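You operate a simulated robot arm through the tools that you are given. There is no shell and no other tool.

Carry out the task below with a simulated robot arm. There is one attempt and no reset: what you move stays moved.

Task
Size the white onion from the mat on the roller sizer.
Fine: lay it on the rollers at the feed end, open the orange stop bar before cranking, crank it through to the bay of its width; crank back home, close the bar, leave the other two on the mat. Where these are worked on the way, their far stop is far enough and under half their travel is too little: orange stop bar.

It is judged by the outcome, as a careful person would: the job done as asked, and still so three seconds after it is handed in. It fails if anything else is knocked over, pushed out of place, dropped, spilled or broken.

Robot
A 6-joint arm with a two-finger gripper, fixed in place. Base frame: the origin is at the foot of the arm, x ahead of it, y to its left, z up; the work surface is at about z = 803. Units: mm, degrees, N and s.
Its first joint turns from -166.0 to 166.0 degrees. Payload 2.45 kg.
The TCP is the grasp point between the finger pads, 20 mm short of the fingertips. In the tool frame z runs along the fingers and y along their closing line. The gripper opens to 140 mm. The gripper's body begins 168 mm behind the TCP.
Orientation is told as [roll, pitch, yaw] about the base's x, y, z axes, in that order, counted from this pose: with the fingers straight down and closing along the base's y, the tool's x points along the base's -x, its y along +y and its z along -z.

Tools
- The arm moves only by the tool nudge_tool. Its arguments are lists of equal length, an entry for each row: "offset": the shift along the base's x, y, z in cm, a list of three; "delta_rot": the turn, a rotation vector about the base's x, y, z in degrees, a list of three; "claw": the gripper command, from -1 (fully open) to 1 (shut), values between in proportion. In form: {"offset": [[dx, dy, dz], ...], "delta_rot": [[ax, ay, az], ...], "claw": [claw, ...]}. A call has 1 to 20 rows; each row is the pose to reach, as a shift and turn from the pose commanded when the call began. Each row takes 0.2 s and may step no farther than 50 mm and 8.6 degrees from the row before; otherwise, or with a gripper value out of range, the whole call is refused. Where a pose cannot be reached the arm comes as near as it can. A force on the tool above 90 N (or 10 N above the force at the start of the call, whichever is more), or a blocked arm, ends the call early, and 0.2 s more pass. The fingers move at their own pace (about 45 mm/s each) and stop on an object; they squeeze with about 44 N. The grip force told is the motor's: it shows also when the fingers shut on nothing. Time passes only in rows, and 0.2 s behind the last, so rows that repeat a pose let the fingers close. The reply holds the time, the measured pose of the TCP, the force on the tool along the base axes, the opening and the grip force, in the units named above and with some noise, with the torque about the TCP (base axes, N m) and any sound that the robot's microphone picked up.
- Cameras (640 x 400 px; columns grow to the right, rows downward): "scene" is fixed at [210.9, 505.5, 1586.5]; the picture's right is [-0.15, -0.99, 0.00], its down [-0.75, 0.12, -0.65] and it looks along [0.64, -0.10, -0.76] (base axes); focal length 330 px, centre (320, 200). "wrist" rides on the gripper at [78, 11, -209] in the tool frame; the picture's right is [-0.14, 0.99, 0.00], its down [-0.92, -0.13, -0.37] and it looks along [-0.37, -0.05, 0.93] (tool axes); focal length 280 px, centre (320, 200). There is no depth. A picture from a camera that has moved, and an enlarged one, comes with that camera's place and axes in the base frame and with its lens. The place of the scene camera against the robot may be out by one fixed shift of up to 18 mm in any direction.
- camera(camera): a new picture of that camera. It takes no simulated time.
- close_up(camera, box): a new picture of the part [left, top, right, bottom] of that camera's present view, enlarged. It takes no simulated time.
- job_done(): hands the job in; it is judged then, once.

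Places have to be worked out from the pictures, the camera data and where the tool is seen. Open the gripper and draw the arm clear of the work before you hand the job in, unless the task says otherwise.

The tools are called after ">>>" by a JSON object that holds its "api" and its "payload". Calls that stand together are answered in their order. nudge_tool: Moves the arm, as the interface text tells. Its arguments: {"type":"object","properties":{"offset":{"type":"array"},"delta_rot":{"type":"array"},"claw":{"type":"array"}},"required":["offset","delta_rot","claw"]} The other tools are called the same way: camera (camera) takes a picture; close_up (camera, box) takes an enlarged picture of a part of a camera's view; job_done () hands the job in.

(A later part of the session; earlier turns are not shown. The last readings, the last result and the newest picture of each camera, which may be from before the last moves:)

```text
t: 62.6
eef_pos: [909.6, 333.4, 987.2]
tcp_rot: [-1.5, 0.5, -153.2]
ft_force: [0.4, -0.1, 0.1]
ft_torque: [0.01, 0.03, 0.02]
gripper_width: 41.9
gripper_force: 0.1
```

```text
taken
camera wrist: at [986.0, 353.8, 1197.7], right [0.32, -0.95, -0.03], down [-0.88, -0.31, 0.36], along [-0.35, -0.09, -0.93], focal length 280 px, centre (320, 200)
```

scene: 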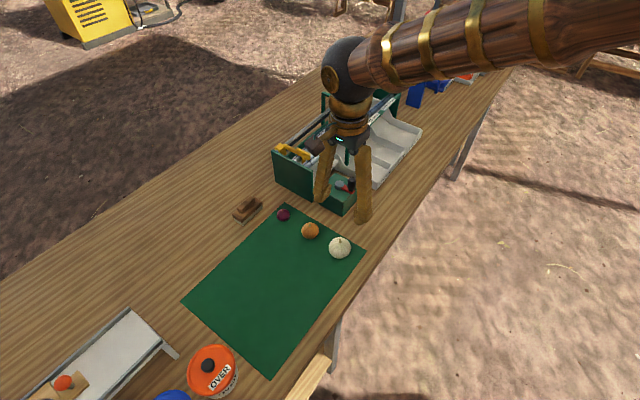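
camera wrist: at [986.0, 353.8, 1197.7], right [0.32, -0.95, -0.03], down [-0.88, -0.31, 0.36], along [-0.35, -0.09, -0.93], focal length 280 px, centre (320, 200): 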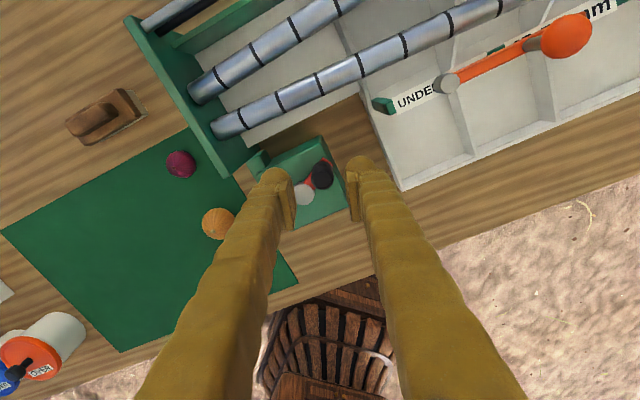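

The crank now points at about −13°, knob near (906,334). I unwind the tool by about 143° in place.

>>> {"api": "nudge_tool", "payload": {"offset": [[0, 0, 0], [0, 0, 0], [0, 0, 0], [0, 0, 0], [0, 0, 0], [0, 0, 0], [0, 0, 0], [0, 0, 0], [0, 0, 0], [0, 0, 0], [0, 0, 0], [0, 0, 0], [0, 0, 0], [0, 0, 0], [0, 0, 0], [0, 0, 0], [0, 0, 0], [0, 0, 0], [0, 0, 0]], "delta_rot": [[0, 0, 8], [0, 0, 16], [0, 0, 24], [0, 0, 32], [0, 0, 40], [0, 0, 48], [0, 0, 56], [0, 0, 64], [0, 0, 72], [0, 0, 80], [0, 0, 88], [0, 0, 96], [0, 0, 104], [0, 0, 112], [0, 0, 120], [0, 0, 128], [0, 0, 136], [0, 0, 143], [0, 0, 143]], "claw": [0.4, 0.4, 0.4, 0.4, 0.4, 0.4, 0.4, 0.4, 0.4, 0.4, 0.4, 0.4, 0.4, 0.4, 0.4, 0.4, 0.4, 0.4, 0.4]}}

>>> {"api": "camera", "payload": {"camera": "wrist"}}

>>> {"api": "close_up", "payload": {"camera": "scene", "box": [270, 60, 420, 220]}}

```text
t: 66.6
eef_pos: [908.9, 334.3, 986.8]
tcp_rot: [-1.4, 0.5, -10.2]
ft_force: [-0.1, -0.4, 0.0]
ft_torque: [-0.01, -0.01, -0.02]
gripper_width: 41.8
gripper_force: 0.1
```

```text
taken
camera wrist: at [838.0, 364.1, 1195.7], right [0.31, 0.95, -0.03], down [0.89, -0.28, 0.36], along [0.34, -0.14, -0.93], focal length 280 px, centre (320, 200)
```

wrist: 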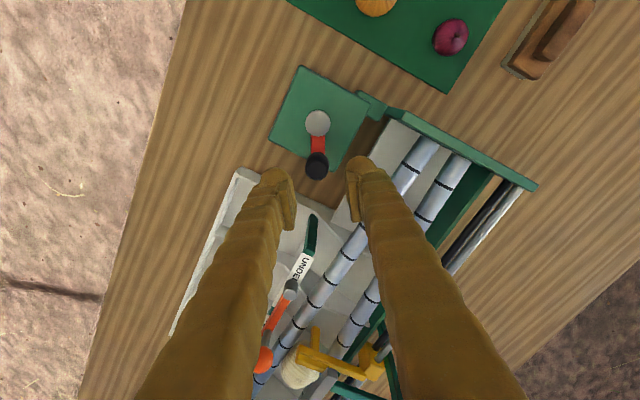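

```text
2.50 times, centred on (345, 140) of scene
camera zoom: at [210.9, 505.5, 1586.5], right [-0.15, -0.99, 0.0], down [-0.75, 0.12, -0.65], along [0.64, -0.1, -0.76], focal length 824 px, centre (258, 350)
```

zoom: 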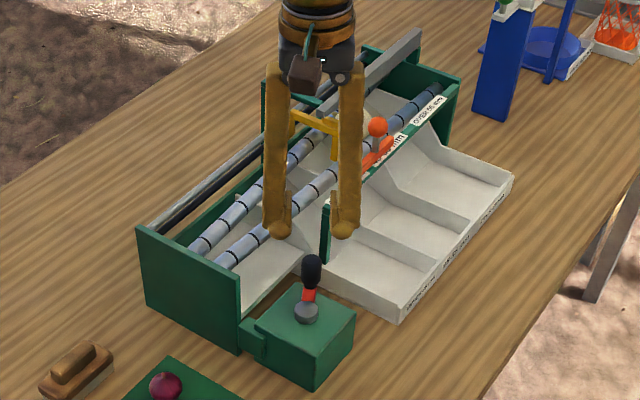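

Crank at about −15°, knob near (904,332); the pusher is under the arch with the onion ahead. I level the tool and descend onto the knob again.

>>> {"api": "nudge_tool", "payload": {"offset": [[-0.4, -0.2, -2], [-0.4, -0.2, -4], [-0.4, -0.2, -6], [-0.4, -0.2, -7.8], [-0.4, -0.2, -7.8]], "delta_rot": [[1.4, -0.5, 0], [1.4, -0.5, 0], [1.4, -0.5, 0], [1.4, -0.5, 0], [1.4, -0.5, 0]], "claw": [0.4, 0.4, 0.4, 0.4, 0.4]}}

>>> {"api": "close_up", "payload": {"camera": "wrist", "box": [240, 100, 400, 260]}}

>>> {"api": "close_up", "payload": {"camera": "scene", "box": [300, 140, 380, 220]}}

```text
t: 67.8
eef_pos: [906.8, 331.2, 909.3]
tcp_rot: [0.0, 0.3, -10.3]
ft_force: [0.0, -0.8, -0.7]
ft_torque: [-0.01, -0.03, 0.01]
gripper_width: 41.9
gripper_force: 0.0
```

```text
2.50 times, centred on (320, 180) of wrist
camera zoom: at [832.5, 356.2, 1118.5], right [0.31, 0.95, 0.0], down [0.88, -0.29, 0.36], along [0.35, -0.11, -0.93], focal length 701 px, centre (320, 250)
```

zoom: 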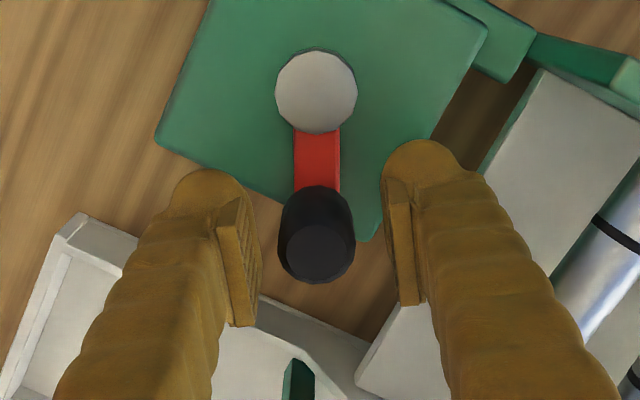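

```text
5.00 times, centred on (340, 180) of scene
camera zoom: at [210.9, 505.5, 1586.5], right [-0.15, -0.99, 0.0], down [-0.75, 0.12, -0.65], along [0.64, -0.1, -0.76], focal length 1649 px, centre (220, 300)
```

zoom: 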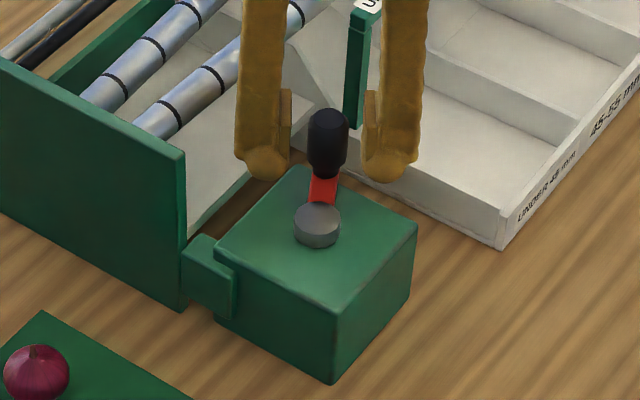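

Well aligned. I close on the knob and read the force.

>>> {"api": "nudge_tool", "payload": {"offset": [[0, 0, 0], [0, 0, 0], [0, 0, 0], [0, 0, 0]], "delta_rot": [[0, 0, 0], [0, 0, 0], [0, 0, 0], [0, 0, 0]], "claw": [0.8, 0.8, 0.8, 0.8]}}

>>> {"api": "close_up", "payload": {"camera": "wrist", "box": [240, 100, 400, 260]}}

```text
t: 68.8
eef_pos: [906.4, 332.1, 909.3]
tcp_rot: [-0.1, 0.3, -10.3]
ft_force: [2.1, -1.9, -3.3]
ft_torque: [-0.03, -0.11, 0.01]
gripper_width: 21.8
gripper_force: 44.9
```

```text
2.50 times, centred on (320, 180) of wrist
camera zoom: at [832.5, 356.1, 1118.5], right [0.31, 0.95, 0.0], down [0.88, -0.29, 0.36], along [0.35, -0.11, -0.93], focal length 701 px, centre (320, 250)
```

zoom: 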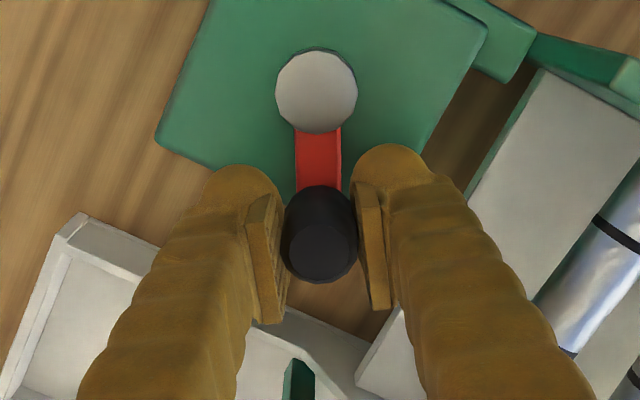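

Neutral grip. I continue clockwise 44°.

>>> {"api": "nudge_tool", "payload": {"offset": [[-0.11, -0.25, 0], [-0.21, -0.5, 0], [-0.32, -0.75, 0], [-0.45, -0.98, 0], [-0.6, -1.21, 0], [-0.76, -1.43, 0], [-0.94, -1.63, 0], [-1.13, -1.82, 0], [-1.33, -2.0, 0], [-1.55, -2.16, 0], [-1.78, -2.31, 0], [-1.78, -2.31, 0]], "delta_rot": [[0, 0, -4], [0, 0, -8], [0, 0, -12], [0, 0, -16], [0, 0, -20], [0, 0, -24], [0, 0, -28], [0, 0, -32], [0, 0, -36], [0, 0, -40], [0, 0, -44], [0, 0, -44]], "claw": [0.8, 0.8, 0.8, 0.8, 0.8, 0.8, 0.8, 0.8, 0.8, 0.8, 0.8, 0.8]}}

>>> {"api": "camera", "payload": {"camera": "wrist"}}

>>> {"api": "close_up", "payload": {"camera": "scene", "box": [270, 60, 420, 220]}}

```text
t: 71.4
eef_pos: [887.2, 308.3, 908.6]
tcp_rot: [0.1, 0.3, -54.2]
ft_force: [9.6, -14.8, 25.6]
ft_torque: [-0.12, -0.14, -0.01]
gripper_width: 22.0
gripper_force: 44.8
```

```text
taken
camera wrist: at [851.8, 378.0, 1118.0], right [0.88, 0.47, 0.0], down [0.43, -0.82, 0.36], along [0.17, -0.32, -0.93], focal length 280 px, centre (320, 200)
```

wrist: 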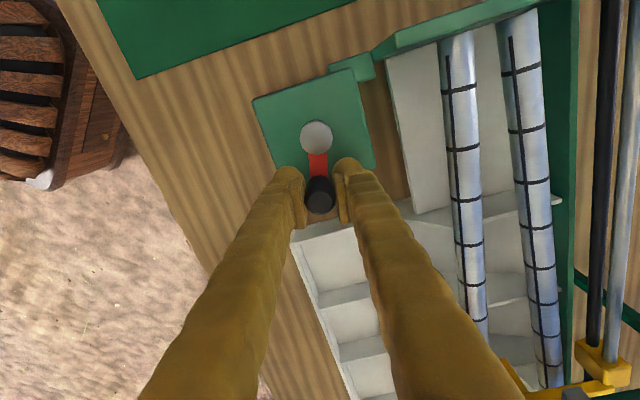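

```text
2.50 times, centred on (345, 140) of scene
camera zoom: at [210.9, 505.5, 1586.5], right [-0.15, -0.99, 0.0], down [-0.75, 0.12, -0.65], along [0.64, -0.1, -0.76], focal length 824 px, centre (258, 350)
```

zoom: 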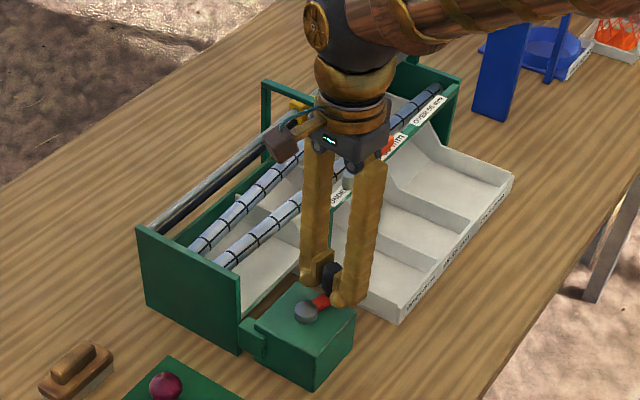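

Total about 280° turned; slight outward force, so I widen to 39.4 and continue.

>>> {"api": "nudge_tool", "payload": {"offset": [[-0.2, -0.2, 0.05], [-0.44, -0.31, 0.05], [-0.7, -0.41, 0.05], [-0.96, -0.49, 0.05], [-1.23, -0.56, 0.05], [-1.5, -0.6, 0.05], [-1.78, -0.62, 0.05], [-2.05, -0.63, 0.05], [-2.33, -0.62, 0.05], [-2.6, -0.58, 0.05], [-2.87, -0.53, 0.05], [-2.87, -0.53, 0.05]], "delta_rot": [[0, 0, -4], [0, 0, -8], [0, 0, -12], [0, 0, -16], [0, 0, -20], [0, 0, -24], [0, 0, -28], [0, 0, -32], [0, 0, -36], [0, 0, -40], [0, 0, -44], [0, 0, -44]], "claw": [0.8, 0.8, 0.8, 0.8, 0.8, 0.8, 0.8, 0.8, 0.8, 0.8, 0.8, 0.8]}}

>>> {"api": "camera", "payload": {"camera": "wrist"}}

>>> {"api": "close_up", "payload": {"camera": "scene", "box": [270, 60, 420, 220]}}

```text
t: 74.0
eef_pos: [857.2, 302.5, 908.9]
tcp_rot: [-0.1, 0.3, -98.3]
ft_force: [1.4, 10.4, -6.6]
ft_torque: [0.08, 0.0, -0.03]
gripper_width: 21.4
gripper_force: 45.2
```

```text
taken
camera wrist: at [880.4, 378.5, 1117.8], right [0.96, -0.28, 0.0], down [-0.26, -0.89, 0.36], along [-0.1, -0.35, -0.93], focal length 280 px, centre (320, 200)
```

wrist: 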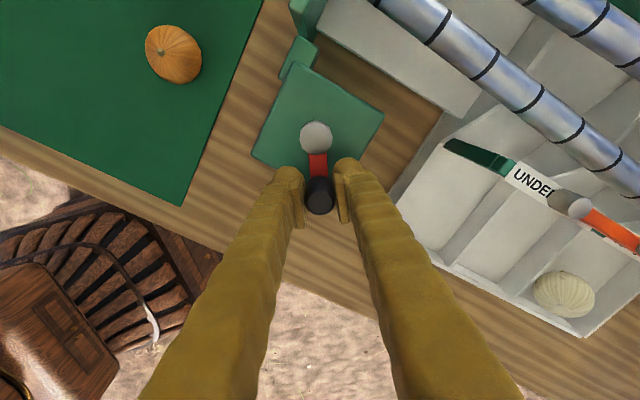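

```text
2.50 times, centred on (345, 140) of scene
camera zoom: at [210.9, 505.5, 1586.5], right [-0.15, -0.99, 0.0], down [-0.75, 0.12, -0.65], along [0.64, -0.1, -0.76], focal length 824 px, centre (258, 350)
```

zoom: 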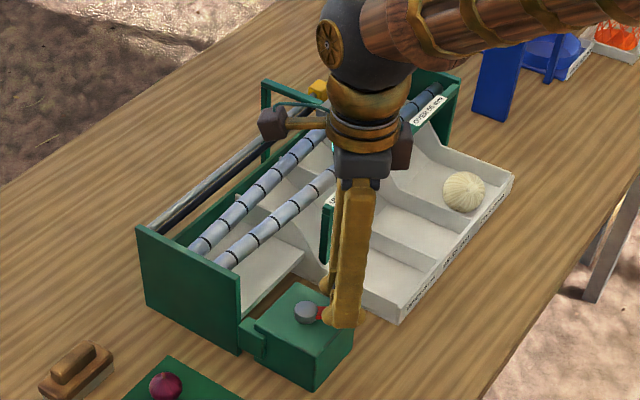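

The onion has dropped into the far (third) bay. I check that closely before cranking back.

>>> {"api": "close_up", "payload": {"camera": "scene", "box": [350, 90, 430, 190]}}

>>> {"api": "close_up", "payload": {"camera": "wrist", "box": [400, 130, 640, 350]}}

```text
4.00 times, centred on (390, 140) of scene
camera zoom: at [210.9, 505.5, 1586.5], right [-0.15, -0.99, 0.0], down [-0.75, 0.12, -0.65], along [0.64, -0.1, -0.76], focal length 1319 px, centre (40, 440)
```

zoom: 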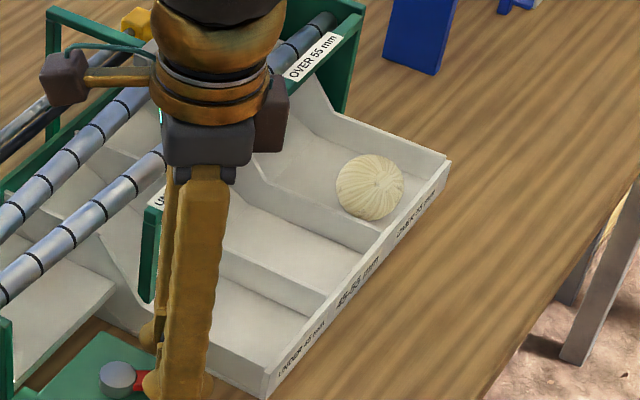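

```text
1.82 times, centred on (520, 240) of wrist
camera zoom: at [880.4, 378.5, 1117.8], right [0.96, -0.28, 0.0], down [-0.26, -0.89, 0.36], along [-0.1, -0.35, -0.93], focal length 510 px, centre (-44, 127)
```

zoom: 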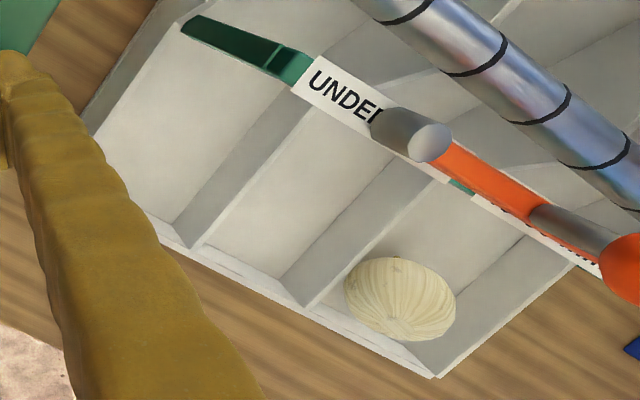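

The onion rests in the third bay, OVER 55 mm. Now I crank back counter-clockwise, tool turning with it.

>>> {"api": "nudge_tool", "payload": {"offset": [[0.41, -0.04, 0], [0.82, -0.07, 0], [1.23, -0.05, 0], [1.63, 0, 0], [2.03, 0.1, 0], [2.41, 0.24, 0], [2.78, 0.42, 0], [3.13, 0.64, 0], [3.45, 0.89, 0], [3.74, 1.18, 0], [4.01, 1.49, 0], [4.23, 1.83, 0], [4.43, 2.19, 0], [4.58, 2.57, 0], [4.69, 2.97, 0], [4.76, 3.37, 0], [4.76, 3.37, 0]], "delta_rot": [[0, 0, 6], [0, 0, 12], [0, 0, 18], [0, 0, 24], [0, 0, 30], [0, 0, 36], [0, 0, 42], [0, 0, 48], [0, 0, 54], [0, 0, 60], [0, 0, 66], [0, 0, 72], [0, 0, 78], [0, 0, 84], [0, 0, 90], [0, 0, 96], [0, 0, 96]], "claw": [0.8, 0.8, 0.8, 0.8, 0.8, 0.8, 0.8, 0.8, 0.8, 0.8, 0.8, 0.8, 0.8, 0.8, 0.8, 0.8, 0.8]}}

>>> {"api": "camera", "payload": {"camera": "wrist"}}

```text
t: 77.6
eef_pos: [906.5, 338.0, 907.4]
tcp_rot: [0.0, 0.1, -2.2]
ft_force: [-17.1, 1.4, 4.8]
ft_torque: [-0.02, 0.21, -0.01]
gripper_width: 21.6
gripper_force: 45.0
```

```text
taken
camera wrist: at [830.4, 351.8, 1118.0], right [0.18, 0.98, 0.0], down [0.92, -0.16, 0.36], along [0.36, -0.06, -0.93], focal length 280 px, centre (320, 200)
```

wrist: 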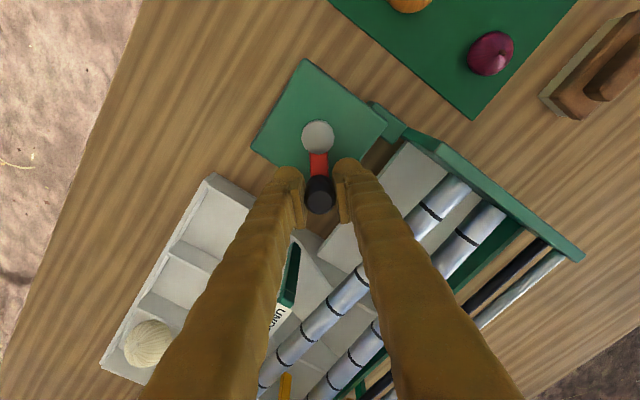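

Good; I continue counter-clockwise with a slightly adjusted centre.

>>> {"api": "nudge_tool", "payload": {"offset": [[-0.08, 0.41, 0], [-0.1, 0.81, 0], [-0.16, 1.21, 0], [-0.27, 1.6, 0], [-0.41, 1.98, 0], [-0.6, 2.34, 0], [-0.82, 2.68, 0], [-1.07, 2.99, 0], [-1.36, 3.28, 0], [-1.67, 3.53, 0], [-2.01, 3.75, 0], [-2.37, 3.94, 0], [-2.75, 4.08, 0], [-2.75, 4.08, 0]], "delta_rot": [[0, 0, 6], [0, 0, 12], [0, 0, 18], [0, 0, 24], [0, 0, 30], [0, 0, 36], [0, 0, 42], [0, 0, 48], [0, 0, 54], [0, 0, 60], [0, 0, 66], [0, 0, 72], [0, 0, 78], [0, 0, 78]], "claw": [0.8, 0.8, 0.8, 0.8, 0.8, 0.8, 0.8, 0.8, 0.8, 0.8, 0.8, 0.8, 0.8, 0.8]}}

>>> {"api": "camera", "payload": {"camera": "wrist"}}

>>> {"api": "close_up", "payload": {"camera": "scene", "box": [270, 60, 420, 220]}}

```text
t: 80.6
eef_pos: [878.3, 378.5, 909.7]
tcp_rot: [0.1, 0.3, 75.8]
ft_force: [8.5, 25.3, -10.4]
ft_torque: [-0.03, 0.02, 0.0]
gripper_width: 21.8
gripper_force: 45.1
```

```text
taken
camera wrist: at [849.4, 306.5, 1118.9], right [-0.93, 0.38, 0.0], down [0.35, 0.86, 0.36], along [0.14, 0.34, -0.93], focal length 280 px, centre (320, 200)
```

wrist: 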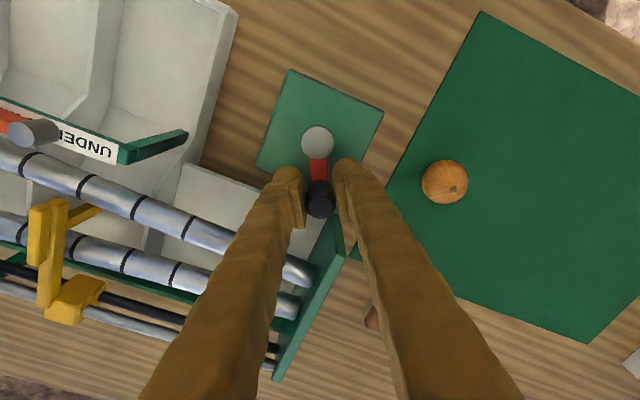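

```text
2.50 times, centred on (345, 140) of scene
camera zoom: at [210.9, 505.5, 1586.5], right [-0.15, -0.99, 0.0], down [-0.75, 0.12, -0.65], along [0.64, -0.1, -0.76], focal length 824 px, centre (258, 350)
```

zoom: 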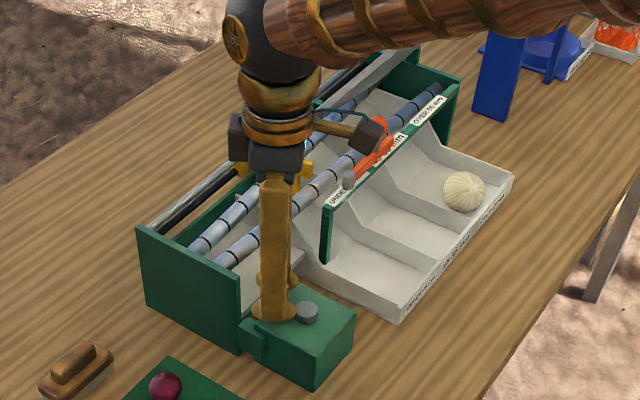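

The pusher is coming back fine. I re-grip here, turning the tool by −180°, to stay within the wrist's range.

>>> {"api": "nudge_tool", "payload": {"offset": [[0, 0, 0], [0, 0, 0], [0, 0, 0], [0, 0, 2], [0, 0, 5], [0, 0, 8], [0, 0, 8], [0, 0, 8], [0, 0, 8], [0, 0, 8], [0, 0, 8], [0, 0, 8], [0, 0, 8], [0, 0, 8], [0, 0, 8], [0, 0, 8], [0, 0, 8], [0, 0, 8], [0, 0, 8]], "delta_rot": [[0, 0, 0], [0, 0, 0], [0, 0, 0], [0, 0, 0], [0, 0, 0], [0, 0, 0], [0, 0, -8], [0, 0, -16], [0, 0, -24], [0, 0, -32], [0, 0, -40], [0, 0, -48], [0, 0, -56], [0, 0, -64], [0, 0, -72], [0, 0, -80], [0, 0, -88], [0, 0, -90], [0, 0, -90]], "claw": [0.4, 0.4, 0.4, 0.4, 0.4, 0.4, 0.4, 0.4, 0.4, 0.4, 0.4, 0.4, 0.4, 0.4, 0.4, 0.4, 0.4, 0.4, 0.4]}}

>>> {"api": "nudge_tool", "payload": {"offset": [[0, 0, 0], [0, 0, 0], [0, 0, 0], [0, 0, 0], [0, 0, 0], [0, 0, 0], [0, 0, 0], [0, 0, 0], [0, 0, 0], [0, 0, 0], [0, 0, 0], [0, 0, 0], [0, 0, 0]], "delta_rot": [[0, 0, -8], [0, 0, -16], [0, 0, -24], [0, 0, -32], [0, 0, -40], [0, 0, -48], [0, 0, -56], [0, 0, -64], [0, 0, -72], [0, 0, -80], [0, 0, -88], [0, 0, -90], [0, 0, -90]], "claw": [0.4, 0.4, 0.4, 0.4, 0.4, 0.4, 0.4, 0.4, 0.4, 0.4, 0.4, 0.4, 0.4]}}

>>> {"api": "camera", "payload": {"camera": "wrist"}}

>>> {"api": "close_up", "payload": {"camera": "scene", "box": [270, 60, 420, 220]}}

```text
t: 84.6
eef_pos: [878.8, 377.9, 989.2]
tcp_rot: [0.0, 0.2, -14.3]
ft_force: [0.0, -0.1, -0.6]
ft_torque: [0.02, 0.0, 0.01]
gripper_width: 41.9
gripper_force: 0.0
```

```text
t: 87.4
eef_pos: [880.1, 379.7, 989.6]
tcp_rot: [0.0, 0.3, -104.3]
ft_force: [-1.0, -0.9, -0.1]
ft_torque: [0.0, 0.02, -0.01]
gripper_width: 42.0
gripper_force: 0.0
```

```text
taken
camera wrist: at [909.0, 451.4, 1198.9], right [0.93, -0.38, 0.0], down [-0.35, -0.86, 0.36], along [-0.14, -0.34, -0.93], focal length 280 px, centre (320, 200)
```

wrist: 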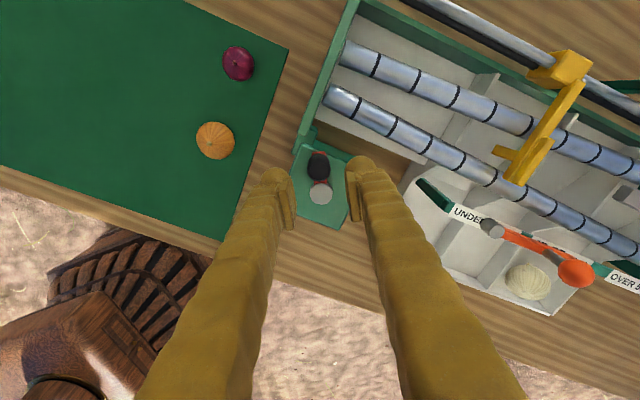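

```text
2.50 times, centred on (345, 140) of scene
camera zoom: at [210.9, 505.5, 1586.5], right [-0.15, -0.99, 0.0], down [-0.75, 0.12, -0.65], along [0.64, -0.1, -0.76], focal length 824 px, centre (258, 350)
```

zoom: 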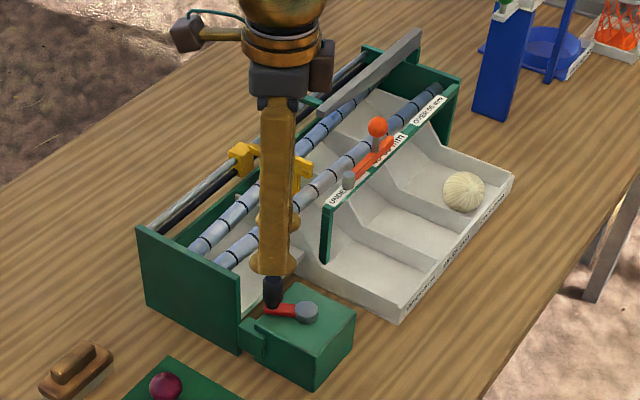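

The knob is directly beneath. I descend 80 mm and close.

>>> {"api": "nudge_tool", "payload": {"offset": [[0, 0, -2], [0, 0, -4], [0, 0, -6], [0, 0, -8], [0, 0, -8]], "delta_rot": [[0, 0, 0], [0, 0, 0], [0, 0, 0], [0, 0, 0], [0, 0, 0]], "claw": [0.4, 0.4, 0.4, 0.4, 0.4]}}

>>> {"api": "close_up", "payload": {"camera": "wrist", "box": [240, 100, 400, 260]}}

```text
t: 88.6
eef_pos: [879.0, 379.0, 907.0]
tcp_rot: [0.1, 0.3, -104.3]
ft_force: [0.2, -0.6, 0.0]
ft_torque: [0.01, -0.03, -0.05]
gripper_width: 42.3
gripper_force: 0.1
```

```text
2.50 times, centred on (320, 180) of wrist
camera zoom: at [909.4, 450.8, 1116.8], right [0.93, -0.38, 0.0], down [-0.35, -0.86, 0.36], along [-0.14, -0.34, -0.93], focal length 701 px, centre (320, 250)
```

zoom: 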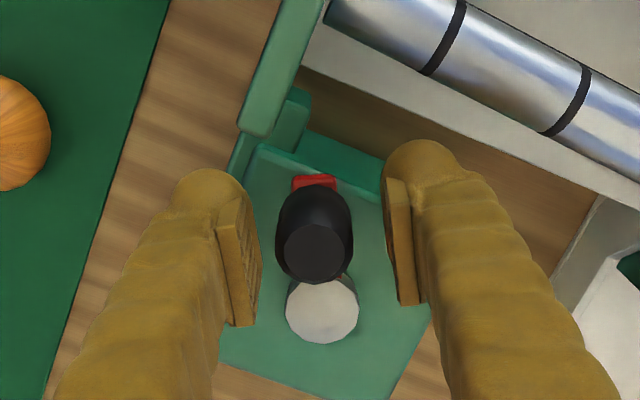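

Aligned. I close, then continue counter-clockwise by 66°.

>>> {"api": "nudge_tool", "payload": {"offset": [[0, 0, 0], [0, 0, 0], [0, 0, 0], [0, 0, 0]], "delta_rot": [[0, 0, 0], [0, 0, 0], [0, 0, 0], [0, 0, 0]], "claw": [0.8, 0.8, 0.8, 0.8]}}

>>> {"api": "nudge_tool", "payload": {"offset": [[-0.39, 0.09, 0], [-0.79, 0.13, 0], [-1.19, 0.14, 0], [-1.59, 0.1, 0], [-1.99, 0.02, 0], [-2.37, -0.11, 0], [-2.74, -0.27, 0], [-3.09, -0.47, 0], [-3.42, -0.7, 0], [-3.72, -0.97, 0], [-3.99, -1.26, 0], [-3.99, -1.26, 0]], "delta_rot": [[0, 0, 6], [0, 0, 12], [0, 0, 18], [0, 0, 24], [0, 0, 30], [0, 0, 36], [0, 0, 42], [0, 0, 48], [0, 0, 54], [0, 0, 60], [0, 0, 66], [0, 0, 66]], "claw": [0.8, 0.8, 0.8, 0.8, 0.8, 0.8, 0.8, 0.8, 0.8, 0.8, 0.8, 0.8]}}

>>> {"api": "camera", "payload": {"camera": "wrist"}}

>>> {"api": "close_up", "payload": {"camera": "scene", "box": [270, 60, 420, 220]}}

```text
t: 89.6
eef_pos: [879.6, 376.9, 907.8]
tcp_rot: [0.1, 0.4, -104.3]
ft_force: [0.2, 0.1, -2.7]
ft_torque: [0.06, -0.03, 0.02]
gripper_width: 21.5
gripper_force: 44.9
```

```text
t: 92.2
eef_pos: [840.7, 366.0, 908.4]
tcp_rot: [0.0, 0.3, -38.2]
ft_force: [-22.9, 21.6, 2.2]
ft_torque: [0.29, 0.32, 0.01]
gripper_width: 21.9
gripper_force: 45.0
```

```text
taken
camera wrist: at [786.7, 424.3, 1118.3], right [0.72, 0.69, 0.0], down [0.65, -0.67, 0.36], along [0.25, -0.26, -0.93], focal length 280 px, centre (320, 200)
```

wrist: 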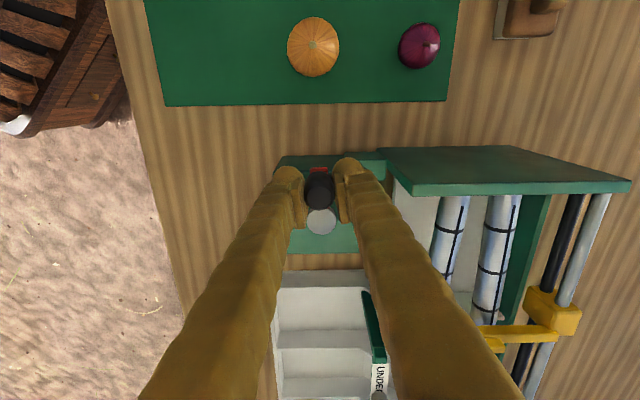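

```text
2.50 times, centred on (345, 140) of scene
camera zoom: at [210.9, 505.5, 1586.5], right [-0.15, -0.99, 0.0], down [-0.75, 0.12, -0.65], along [0.64, -0.1, -0.76], focal length 824 px, centre (258, 350)
```

zoom: 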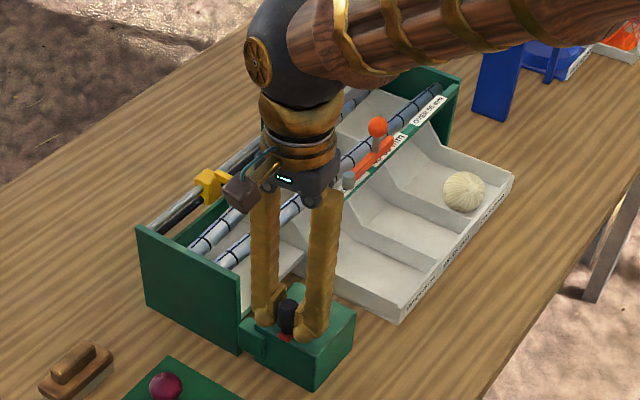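

Outward force here, so radius to 39.6 for the next 54°.

>>> {"api": "nudge_tool", "payload": {"offset": [[-0.34, -0.26, 0], [-0.55, -0.62, 0], [-0.72, -1.0, 0], [-0.85, -1.39, 0], [-0.94, -1.79, 0], [-0.98, -2.21, 0], [-0.99, -2.62, 0], [-0.95, -3.03, 0], [-0.86, -3.44, 0], [-0.86, -3.44, 0]], "delta_rot": [[0, 0, 6], [0, 0, 12], [0, 0, 18], [0, 0, 24], [0, 0, 30], [0, 0, 36], [0, 0, 42], [0, 0, 48], [0, 0, 54], [0, 0, 54]], "claw": [0.8, 0.8, 0.8, 0.8, 0.8, 0.8, 0.8, 0.8, 0.8, 0.8]}}

>>> {"api": "camera", "payload": {"camera": "wrist"}}

>>> {"api": "close_up", "payload": {"camera": "scene", "box": [270, 60, 420, 220]}}

```text
t: 94.4
eef_pos: [831.1, 331.0, 908.5]
tcp_rot: [0.0, 0.2, 15.9]
ft_force: [30.5, 9.6, 3.0]
ft_torque: [0.13, -0.33, -0.03]
gripper_width: 21.6
gripper_force: 45.0
```

```text
taken
camera wrist: at [754.1, 321.1, 1119.1], right [-0.14, 0.99, 0.0], down [0.92, 0.13, 0.37], along [0.36, 0.05, -0.93], focal length 280 px, centre (320, 200)
```

wrist: 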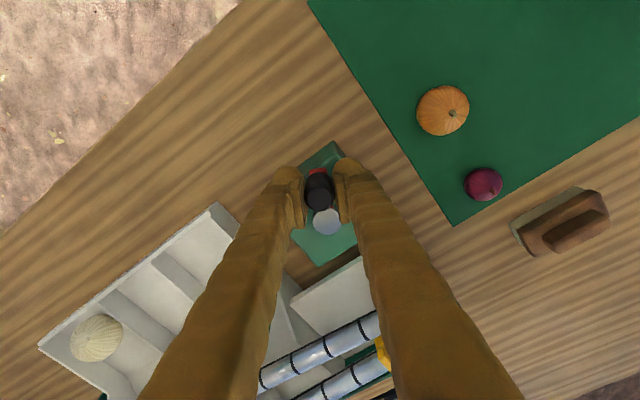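

```text
2.50 times, centred on (345, 140) of scene
camera zoom: at [210.9, 505.5, 1586.5], right [-0.15, -0.99, 0.0], down [-0.75, 0.12, -0.65], along [0.64, -0.1, -0.76], focal length 824 px, centre (258, 350)
```

zoom: 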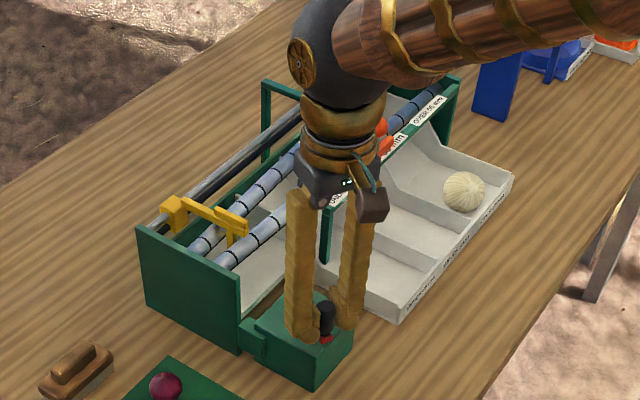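

Nearly home. I tighten the radius and go another 24°.

>>> {"api": "nudge_tool", "payload": {"offset": [[0.28, -0.33, 0], [0.44, -0.7, 0], [0.64, -1.04, 0], [0.87, -1.36, 0], [0.87, -1.36, 0]], "delta_rot": [[0, 0, 6], [0, 0, 12], [0, 0, 18], [0, 0, 24], [0, 0, 24]], "claw": [0.8, 0.8, 0.8, 0.8, 0.8]}}

>>> {"api": "camera", "payload": {"camera": "wrist"}}

>>> {"api": "close_up", "payload": {"camera": "scene", "box": [270, 100, 370, 220]}}

```text
t: 95.6
eef_pos: [837.9, 317.8, 909.2]
tcp_rot: [-0.1, 0.3, 39.8]
ft_force: [-7.4, -8.2, 30.5]
ft_torque: [-0.13, 0.17, 0.0]
gripper_width: 21.8
gripper_force: 45.6
```

```text
taken
camera wrist: at [773.3, 277.8, 1119.0], right [-0.53, 0.85, 0.0], down [0.79, 0.49, 0.36], along [0.31, 0.19, -0.93], focal length 280 px, centre (320, 200)
```

wrist: 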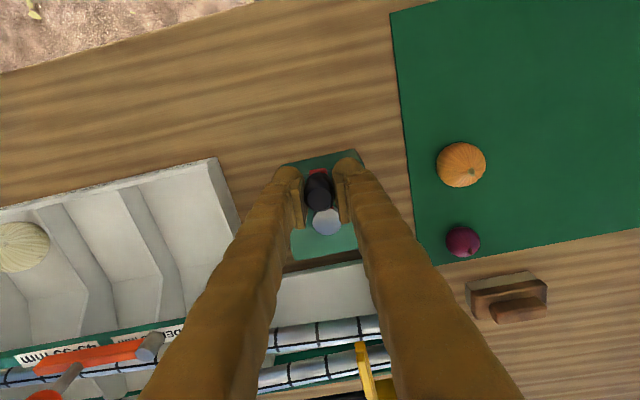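

```text
3.33 times, centred on (320, 160) of scene
camera zoom: at [210.9, 505.5, 1586.5], right [-0.15, -0.99, 0.0], down [-0.75, 0.12, -0.65], along [0.64, -0.1, -0.76], focal length 1099 px, centre (320, 333)
```

zoom: 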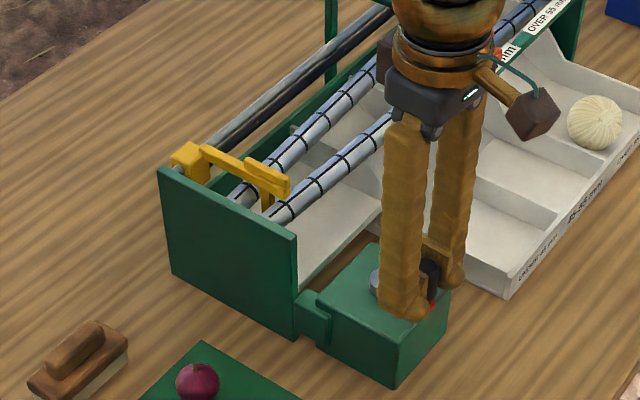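

The pusher looks about 3–4 mm short of home. I turn a few more degrees to meet the stop gently.

>>> {"api": "nudge_tool", "payload": {"offset": [[0.17, -0.2, 0.1], [0.17, -0.2, 0.1]], "delta_rot": [[0, 0, 4], [0, 0, 4]], "claw": [0.8, 0.8]}}

>>> {"api": "close_up", "payload": {"camera": "scene", "box": [270, 100, 370, 220]}}

```text
t: 96.2
eef_pos: [840.2, 316.9, 909.4]
tcp_rot: [0.2, 0.4, 43.8]
ft_force: [-18.3, 8.5, 0.6]
ft_torque: [0.21, 0.13, -0.07]
gripper_width: 21.4
gripper_force: 44.9
```

```text
3.33 times, centred on (320, 160) of scene
camera zoom: at [210.9, 505.5, 1586.5], right [-0.15, -0.99, 0.0], down [-0.75, 0.12, -0.65], along [0.64, -0.1, -0.76], focal length 1099 px, centre (320, 333)
```

zoom: 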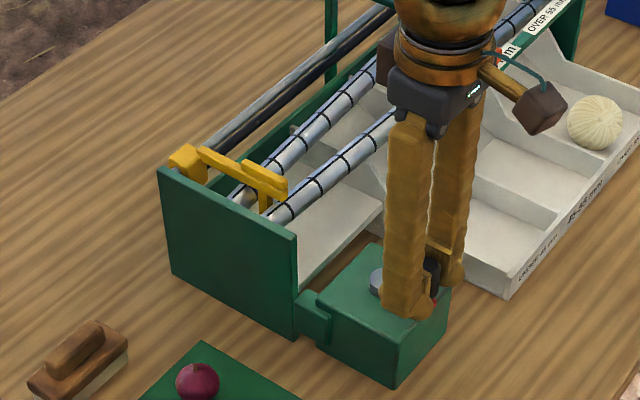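

Resistance is building against the home stop (about 19 N). One more 2 mm nudge to be sure.

>>> {"api": "nudge_tool", "payload": {"offset": [[0.15, -0.15, 0], [0.15, -0.15, 0]], "delta_rot": [[0, 0, 2], [0, 0, 2]], "claw": [0.8, 0.8]}}

>>> {"api": "close_up", "payload": {"camera": "scene", "box": [270, 100, 390, 220]}}

```text
t: 96.8
eef_pos: [841.0, 314.8, 909.2]
tcp_rot: [0.3, 0.4, 45.8]
ft_force: [-53.7, 33.1, -6.0]
ft_torque: [0.05, 0.74, -0.22]
gripper_width: 21.7
gripper_force: 44.9
```

```text
3.33 times, centred on (330, 160) of scene
camera zoom: at [210.9, 505.5, 1586.5], right [-0.15, -0.99, 0.0], down [-0.75, 0.12, -0.65], along [0.64, -0.1, -0.76], focal length 1099 px, centre (287, 333)
```

zoom: 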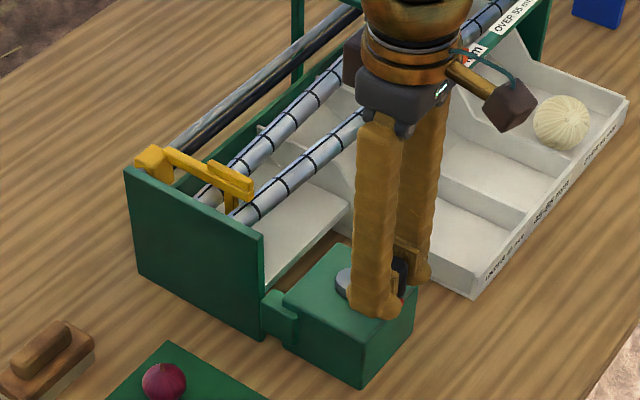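

Firm stop: the pusher is home. I release, rise clear, and look.

>>> {"api": "nudge_tool", "payload": {"offset": [[-0.15, 0.12, 0], [-0.15, 0.12, 0], [-0.15, 0.12, 0], [-0.15, 0.12, 2], [-0.15, 0.12, 5], [-0.15, 0.12, 9], [-0.15, 0.12, 14], [-0.15, 0.12, 19], [-0.15, 0.12, 19]], "delta_rot": [[0, 0, 0], [0, 0, 0], [0, 0, 0], [0, 0, 0], [0, 0, 0], [0, 0, 0], [0, 0, 0], [0, 0, 0], [0, 0, 0]], "claw": [0.7, 0.4, 0.4, 0.4, 0.4, 0.4, 0.4, 0.4, 0.4]}}

>>> {"api": "camera", "payload": {"camera": "wrist"}}

>>> {"api": "close_up", "payload": {"camera": "scene", "box": [260, 60, 430, 220]}}

```text
t: 98.8
eef_pos: [843.7, 314.2, 1100.3]
tcp_rot: [0.1, 0.3, 45.8]
ft_force: [0.0, -0.1, -0.2]
ft_torque: [0.01, -0.04, -0.01]
gripper_width: 41.7
gripper_force: 0.1
```

```text
taken
camera wrist: at [783.6, 267.6, 1309.2], right [-0.61, 0.79, 0.0], down [0.74, 0.57, 0.36], along [0.29, 0.22, -0.93], focal length 280 px, centre (320, 200)
```

wrist: 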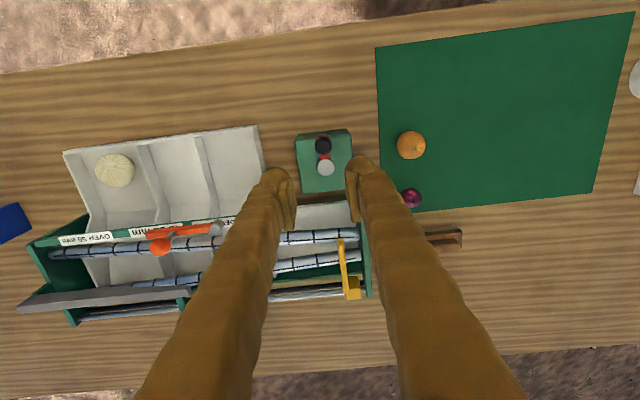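

```text
2.50 times, centred on (345, 140) of scene
camera zoom: at [210.9, 505.5, 1586.5], right [-0.15, -0.99, 0.0], down [-0.75, 0.12, -0.65], along [0.64, -0.1, -0.76], focal length 824 px, centre (258, 350)
```

zoom: 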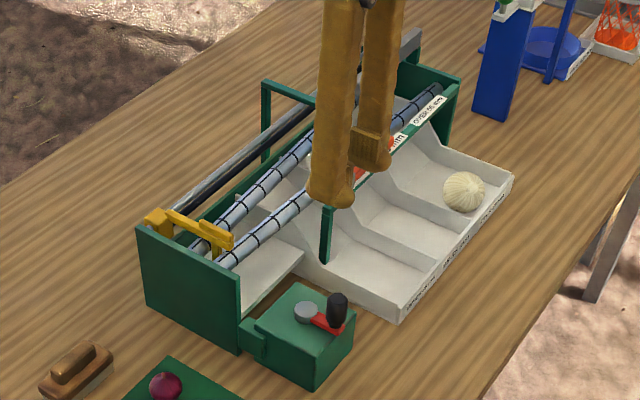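

Pusher and crank look exactly as at the start. Now I go back over the bar knob, at (1059,223.5), with the fingers across the bar.

>>> {"api": "nudge_tool", "payload": {"offset": [[1.5, -0.7, 0], [3.2, -1.4, 0], [5, -2.1, 0], [7, -3, 0], [9, -3.8, 0], [11, -4.7, 0], [13, -5.5, 0], [15, -6.4, 0], [17, -7.2, 0], [19, -8.1, 0], [20.5, -8.7, 0], [21.5, -9.1, 0], [21.5, -9.1, -3], [21.5, -9.1, -5.5], [21.5, -9.1, -5.5]], "delta_rot": [[0, 0, -7.7], [0, 0, -15.4], [0, 0, -23.1], [0, 0, -30.8], [0, 0, -38.5], [0, 0, -46.2], [0, 0, -53.9], [0, 0, -61.6], [0, 0, -69.3], [0, 0, -77], [0, 0, -84.7], [0, 0, -91.8], [0, 0, -91.8], [0, 0, -91.8], [0, 0, -91.8]], "claw": [0.45, 0.45, 0.45, 0.45, 0.45, 0.45, 0.45, 0.45, 0.45, 0.45, 0.45, 0.45, 0.45, 0.45, 0.45]}}

>>> {"api": "close_up", "payload": {"camera": "wrist", "box": [220, 60, 440, 280]}}

>>> {"api": "close_up", "payload": {"camera": "scene", "box": [310, 60, 400, 140]}}

```text
t: 102.0
eef_pos: [1057.6, 224.9, 1043.6]
tcp_rot: [-0.1, 0.3, -46.1]
ft_force: [-0.3, 0.5, 0.0]
ft_torque: [0.04, -0.01, 0.01]
gripper_width: 38.3
gripper_force: 0.1
```

```text
1.82 times, centred on (330, 170) of wrist
camera zoom: at [1011.0, 289.1, 1253.4], right [0.81, 0.59, 0.0], down [0.55, -0.75, 0.36], along [0.21, -0.29, -0.93], focal length 510 px, centre (302, 254)
```

zoom: 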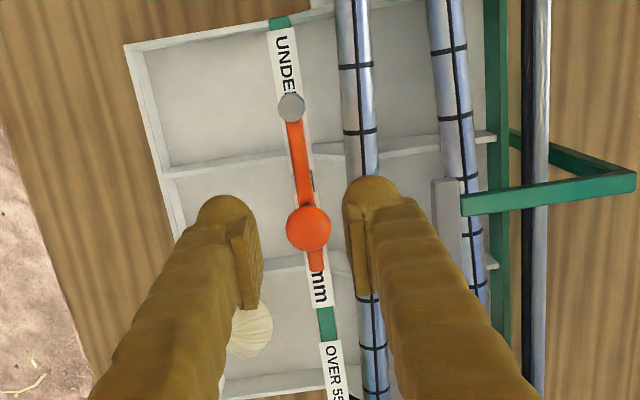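

```text
5.00 times, centred on (355, 100) of scene
camera zoom: at [210.9, 505.5, 1586.5], right [-0.15, -0.99, 0.0], down [-0.75, 0.12, -0.65], along [0.64, -0.1, -0.76], focal length 1649 px, centre (145, 700)
```

zoom: 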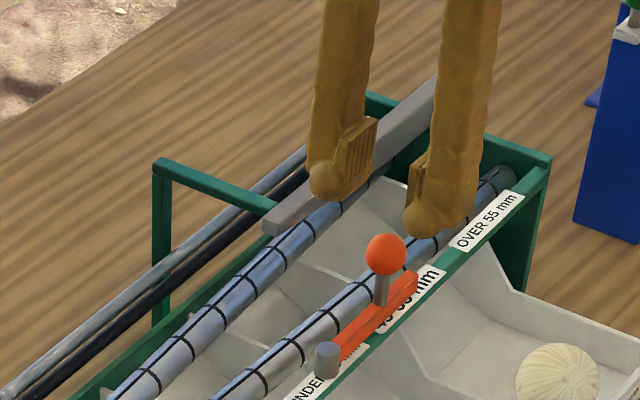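

The knob is at about (1067,217.5). I shift 4 mm outward and descend to grip it.

>>> {"api": "nudge_tool", "payload": {"offset": [[0.4, -0.15, -1.5], [0.4, -0.15, -3], [0.4, -0.15, -4.5], [0.4, -0.15, -5.6], [0.4, -0.15, -5.6]], "delta_rot": [[0, 0, 0], [0, 0, 0], [0, 0, 0], [0, 0, 0], [0, 0, 0]], "claw": [0.45, 0.45, 0.45, 0.45, 0.45]}}

>>> {"api": "nudge_tool", "payload": {"offset": [[0, 0, 0], [0, 0, 0], [0, 0, 0]], "delta_rot": [[0, 0, 0], [0, 0, 0], [0, 0, 0]], "claw": [0.75, 0.75, 0.75]}}

>>> {"api": "close_up", "payload": {"camera": "wrist", "box": [220, 60, 440, 280]}}

```text
t: 103.2
eef_pos: [1059.8, 223.3, 988.8]
tcp_rot: [0.0, 0.3, -46.1]
ft_force: [-0.6, 0.5, 0.8]
ft_torque: [0.0, -0.03, 0.02]
gripper_width: 38.6
gripper_force: 0.1
```

```text
t: 104.0
eef_pos: [1060.5, 223.4, 990.6]
tcp_rot: [-0.1, 0.4, -46.1]
ft_force: [0.7, 0.6, 0.6]
ft_torque: [0.02, 0.0, -0.01]
gripper_width: 23.7
gripper_force: 42.7
```

```text
1.82 times, centred on (330, 170) of wrist
camera zoom: at [1015.3, 287.3, 1199.2], right [0.81, 0.59, 0.0], down [0.55, -0.75, 0.36], along [0.21, -0.29, -0.93], focal length 510 px, centre (302, 254)
```

zoom: 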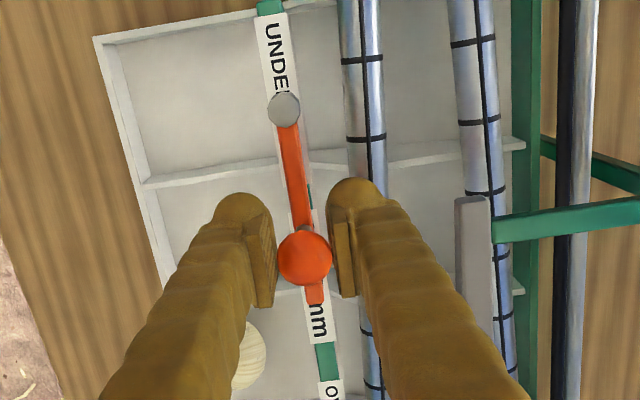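

Gripped well. I swing the bar back, rotating the tool with it, first 18°.

>>> {"api": "nudge_tool", "payload": {"offset": [[0.38, 0.45, 0], [0.71, 0.94, 0], [0.99, 1.45, 0], [0.99, 1.45, 0]], "delta_rot": [[0, 0, 6], [0, 0, 12], [0, 0, 18], [0, 0, 18]], "claw": [0.75, 0.75, 0.75, 0.75]}}

>>> {"api": "close_up", "payload": {"camera": "wrist", "box": [220, 60, 440, 280]}}

```text
t: 105.0
eef_pos: [1070.6, 237.0, 989.9]
tcp_rot: [0.1, 0.2, -27.9]
ft_force: [9.3, -1.1, 1.4]
ft_torque: [-0.12, -0.25, -0.13]
gripper_width: 23.6
gripper_force: 45.0
```

```text
1.82 times, centred on (330, 170) of wrist
camera zoom: at [1007.3, 282.9, 1198.8], right [0.59, 0.81, 0.0], down [0.75, -0.55, 0.36], along [0.29, -0.21, -0.93], focal length 510 px, centre (302, 254)
```

zoom: 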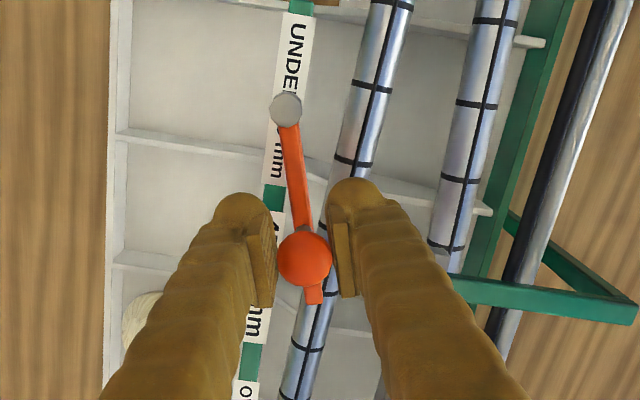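

Moving as intended. I continue another 24° and check the beam clearance.

>>> {"api": "nudge_tool", "payload": {"offset": [[0.24, 0.54, 0], [0.41, 1.11, 0], [0.51, 1.69, 0], [0.56, 2.28, 0], [0.56, 2.28, 0]], "delta_rot": [[0, 0, 6], [0, 0, 12], [0, 0, 18], [0, 0, 24], [0, 0, 24]], "claw": [0.75, 0.75, 0.75, 0.75, 0.75]}}

>>> {"api": "close_up", "payload": {"camera": "wrist", "box": [220, 60, 440, 280]}}

>>> {"api": "close_up", "payload": {"camera": "scene", "box": [310, 60, 400, 140]}}

```text
t: 106.2
eef_pos: [1075.3, 259.8, 987.7]
tcp_rot: [-0.1, 0.3, -4.0]
ft_force: [26.7, -0.9, -22.2]
ft_torque: [0.01, -0.05, -0.03]
gripper_width: 23.1
gripper_force: 45.0
```

```text
1.82 times, centred on (330, 170) of wrist
camera zoom: at [999.5, 277.5, 1198.5], right [0.21, 0.98, 0.0], down [0.91, -0.19, 0.36], along [0.36, -0.08, -0.93], focal length 510 px, centre (302, 254)
```

zoom: 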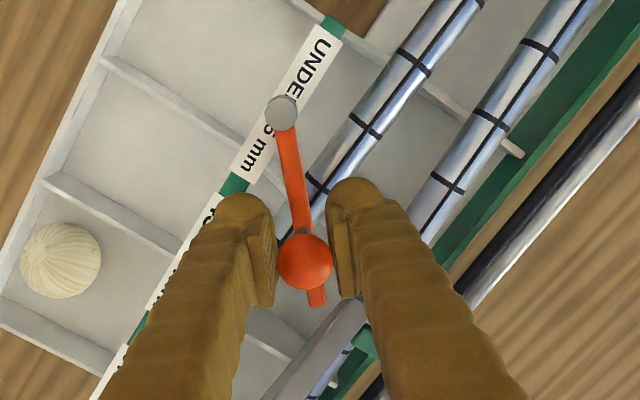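

```text
5.00 times, centred on (355, 100) of scene
camera zoom: at [210.9, 505.5, 1586.5], right [-0.15, -0.99, 0.0], down [-0.75, 0.12, -0.65], along [0.64, -0.1, -0.76], focal length 1649 px, centre (145, 700)
```

zoom: 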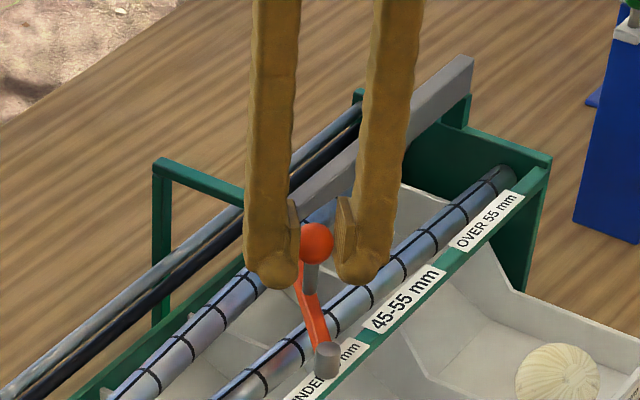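

Some outward radial force; clearance to the beam is fine. I continue with a slightly bigger radius.

>>> {"api": "nudge_tool", "payload": {"offset": [[0.08, 0.6, 0], [0.0, 1.2, 0], [-0.14, 1.78, 0], [-0.35, 2.35, 0], [-0.35, 2.35, 0]], "delta_rot": [[0, 0, 6], [0, 0, 12], [0, 0, 18], [0, 0, 24], [0, 0, 24]], "claw": [0.75, 0.75, 0.75, 0.75, 0.75]}}

>>> {"api": "close_up", "payload": {"camera": "wrist", "box": [220, 60, 440, 280]}}

>>> {"api": "close_up", "payload": {"camera": "scene", "box": [310, 60, 400, 140]}}

```text
t: 107.4
eef_pos: [1071.5, 283.2, 988.5]
tcp_rot: [0.0, 0.4, 20.0]
ft_force: [-24.2, -9.0, -14.3]
ft_torque: [-0.15, 0.46, -0.13]
gripper_width: 23.0
gripper_force: 45.0
```

```text
1.82 times, centred on (330, 170) of wrist
camera zoom: at [996.0, 268.7, 1197.8], right [-0.21, 0.98, 0.0], down [0.91, 0.2, 0.36], along [0.35, 0.08, -0.93], focal length 510 px, centre (302, 254)
```

zoom: 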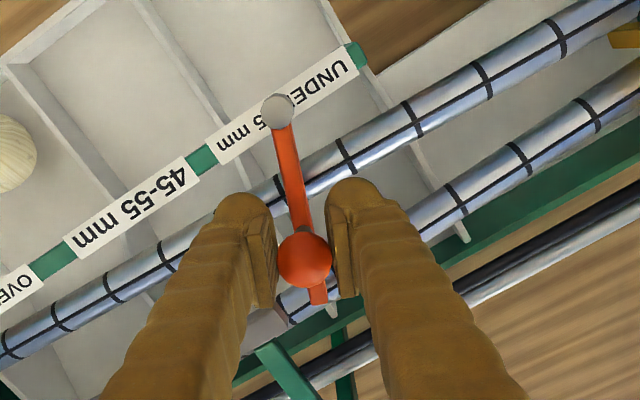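

```text
5.00 times, centred on (355, 100) of scene
camera zoom: at [210.9, 505.5, 1586.5], right [-0.15, -0.99, 0.0], down [-0.75, 0.12, -0.65], along [0.64, -0.1, -0.76], focal length 1649 px, centre (145, 700)
```

zoom: 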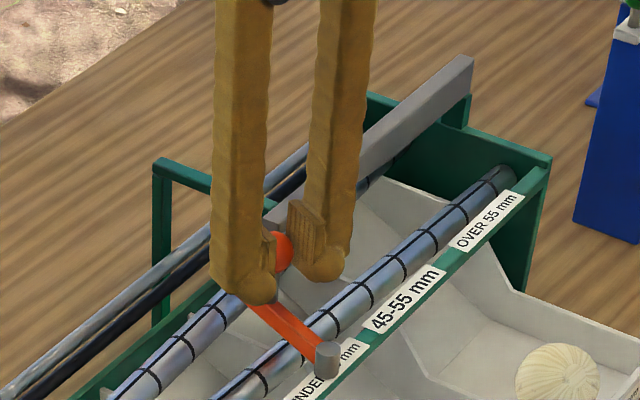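

Now slightly too wide; I reduce the radius and continue toward closed.

>>> {"api": "nudge_tool", "payload": {"offset": [[-0.2, 0.24, 0], [-0.37, 0.48, 0], [-0.52, 0.73, 0], [-0.68, 0.98, 0], [-0.68, 0.98, 0]], "delta_rot": [[0, 0, 3], [0, 0, 6], [0, 0, 9], [0, 0, 12], [0, 0, 12]], "claw": [0.75, 0.75, 0.75, 0.75, 0.75]}}

>>> {"api": "close_up", "payload": {"camera": "wrist", "box": [220, 60, 440, 280]}}

```text
t: 108.6
eef_pos: [1065.2, 293.7, 987.8]
tcp_rot: [0.2, 0.4, 32.1]
ft_force: [12.9, 8.8, -33.0]
ft_torque: [0.02, -0.03, 0.07]
gripper_width: 22.9
gripper_force: 45.3
```

```text
1.82 times, centred on (330, 170) of wrist
camera zoom: at [995.3, 262.9, 1197.7], right [-0.41, 0.91, 0.0], down [0.85, 0.38, 0.36], along [0.33, 0.15, -0.93], focal length 510 px, centre (302, 254)
```

zoom: 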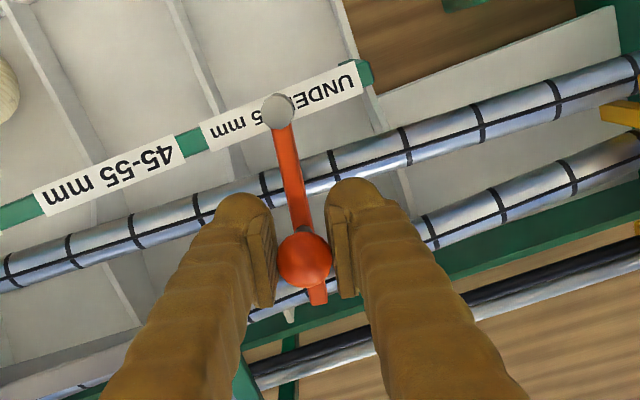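

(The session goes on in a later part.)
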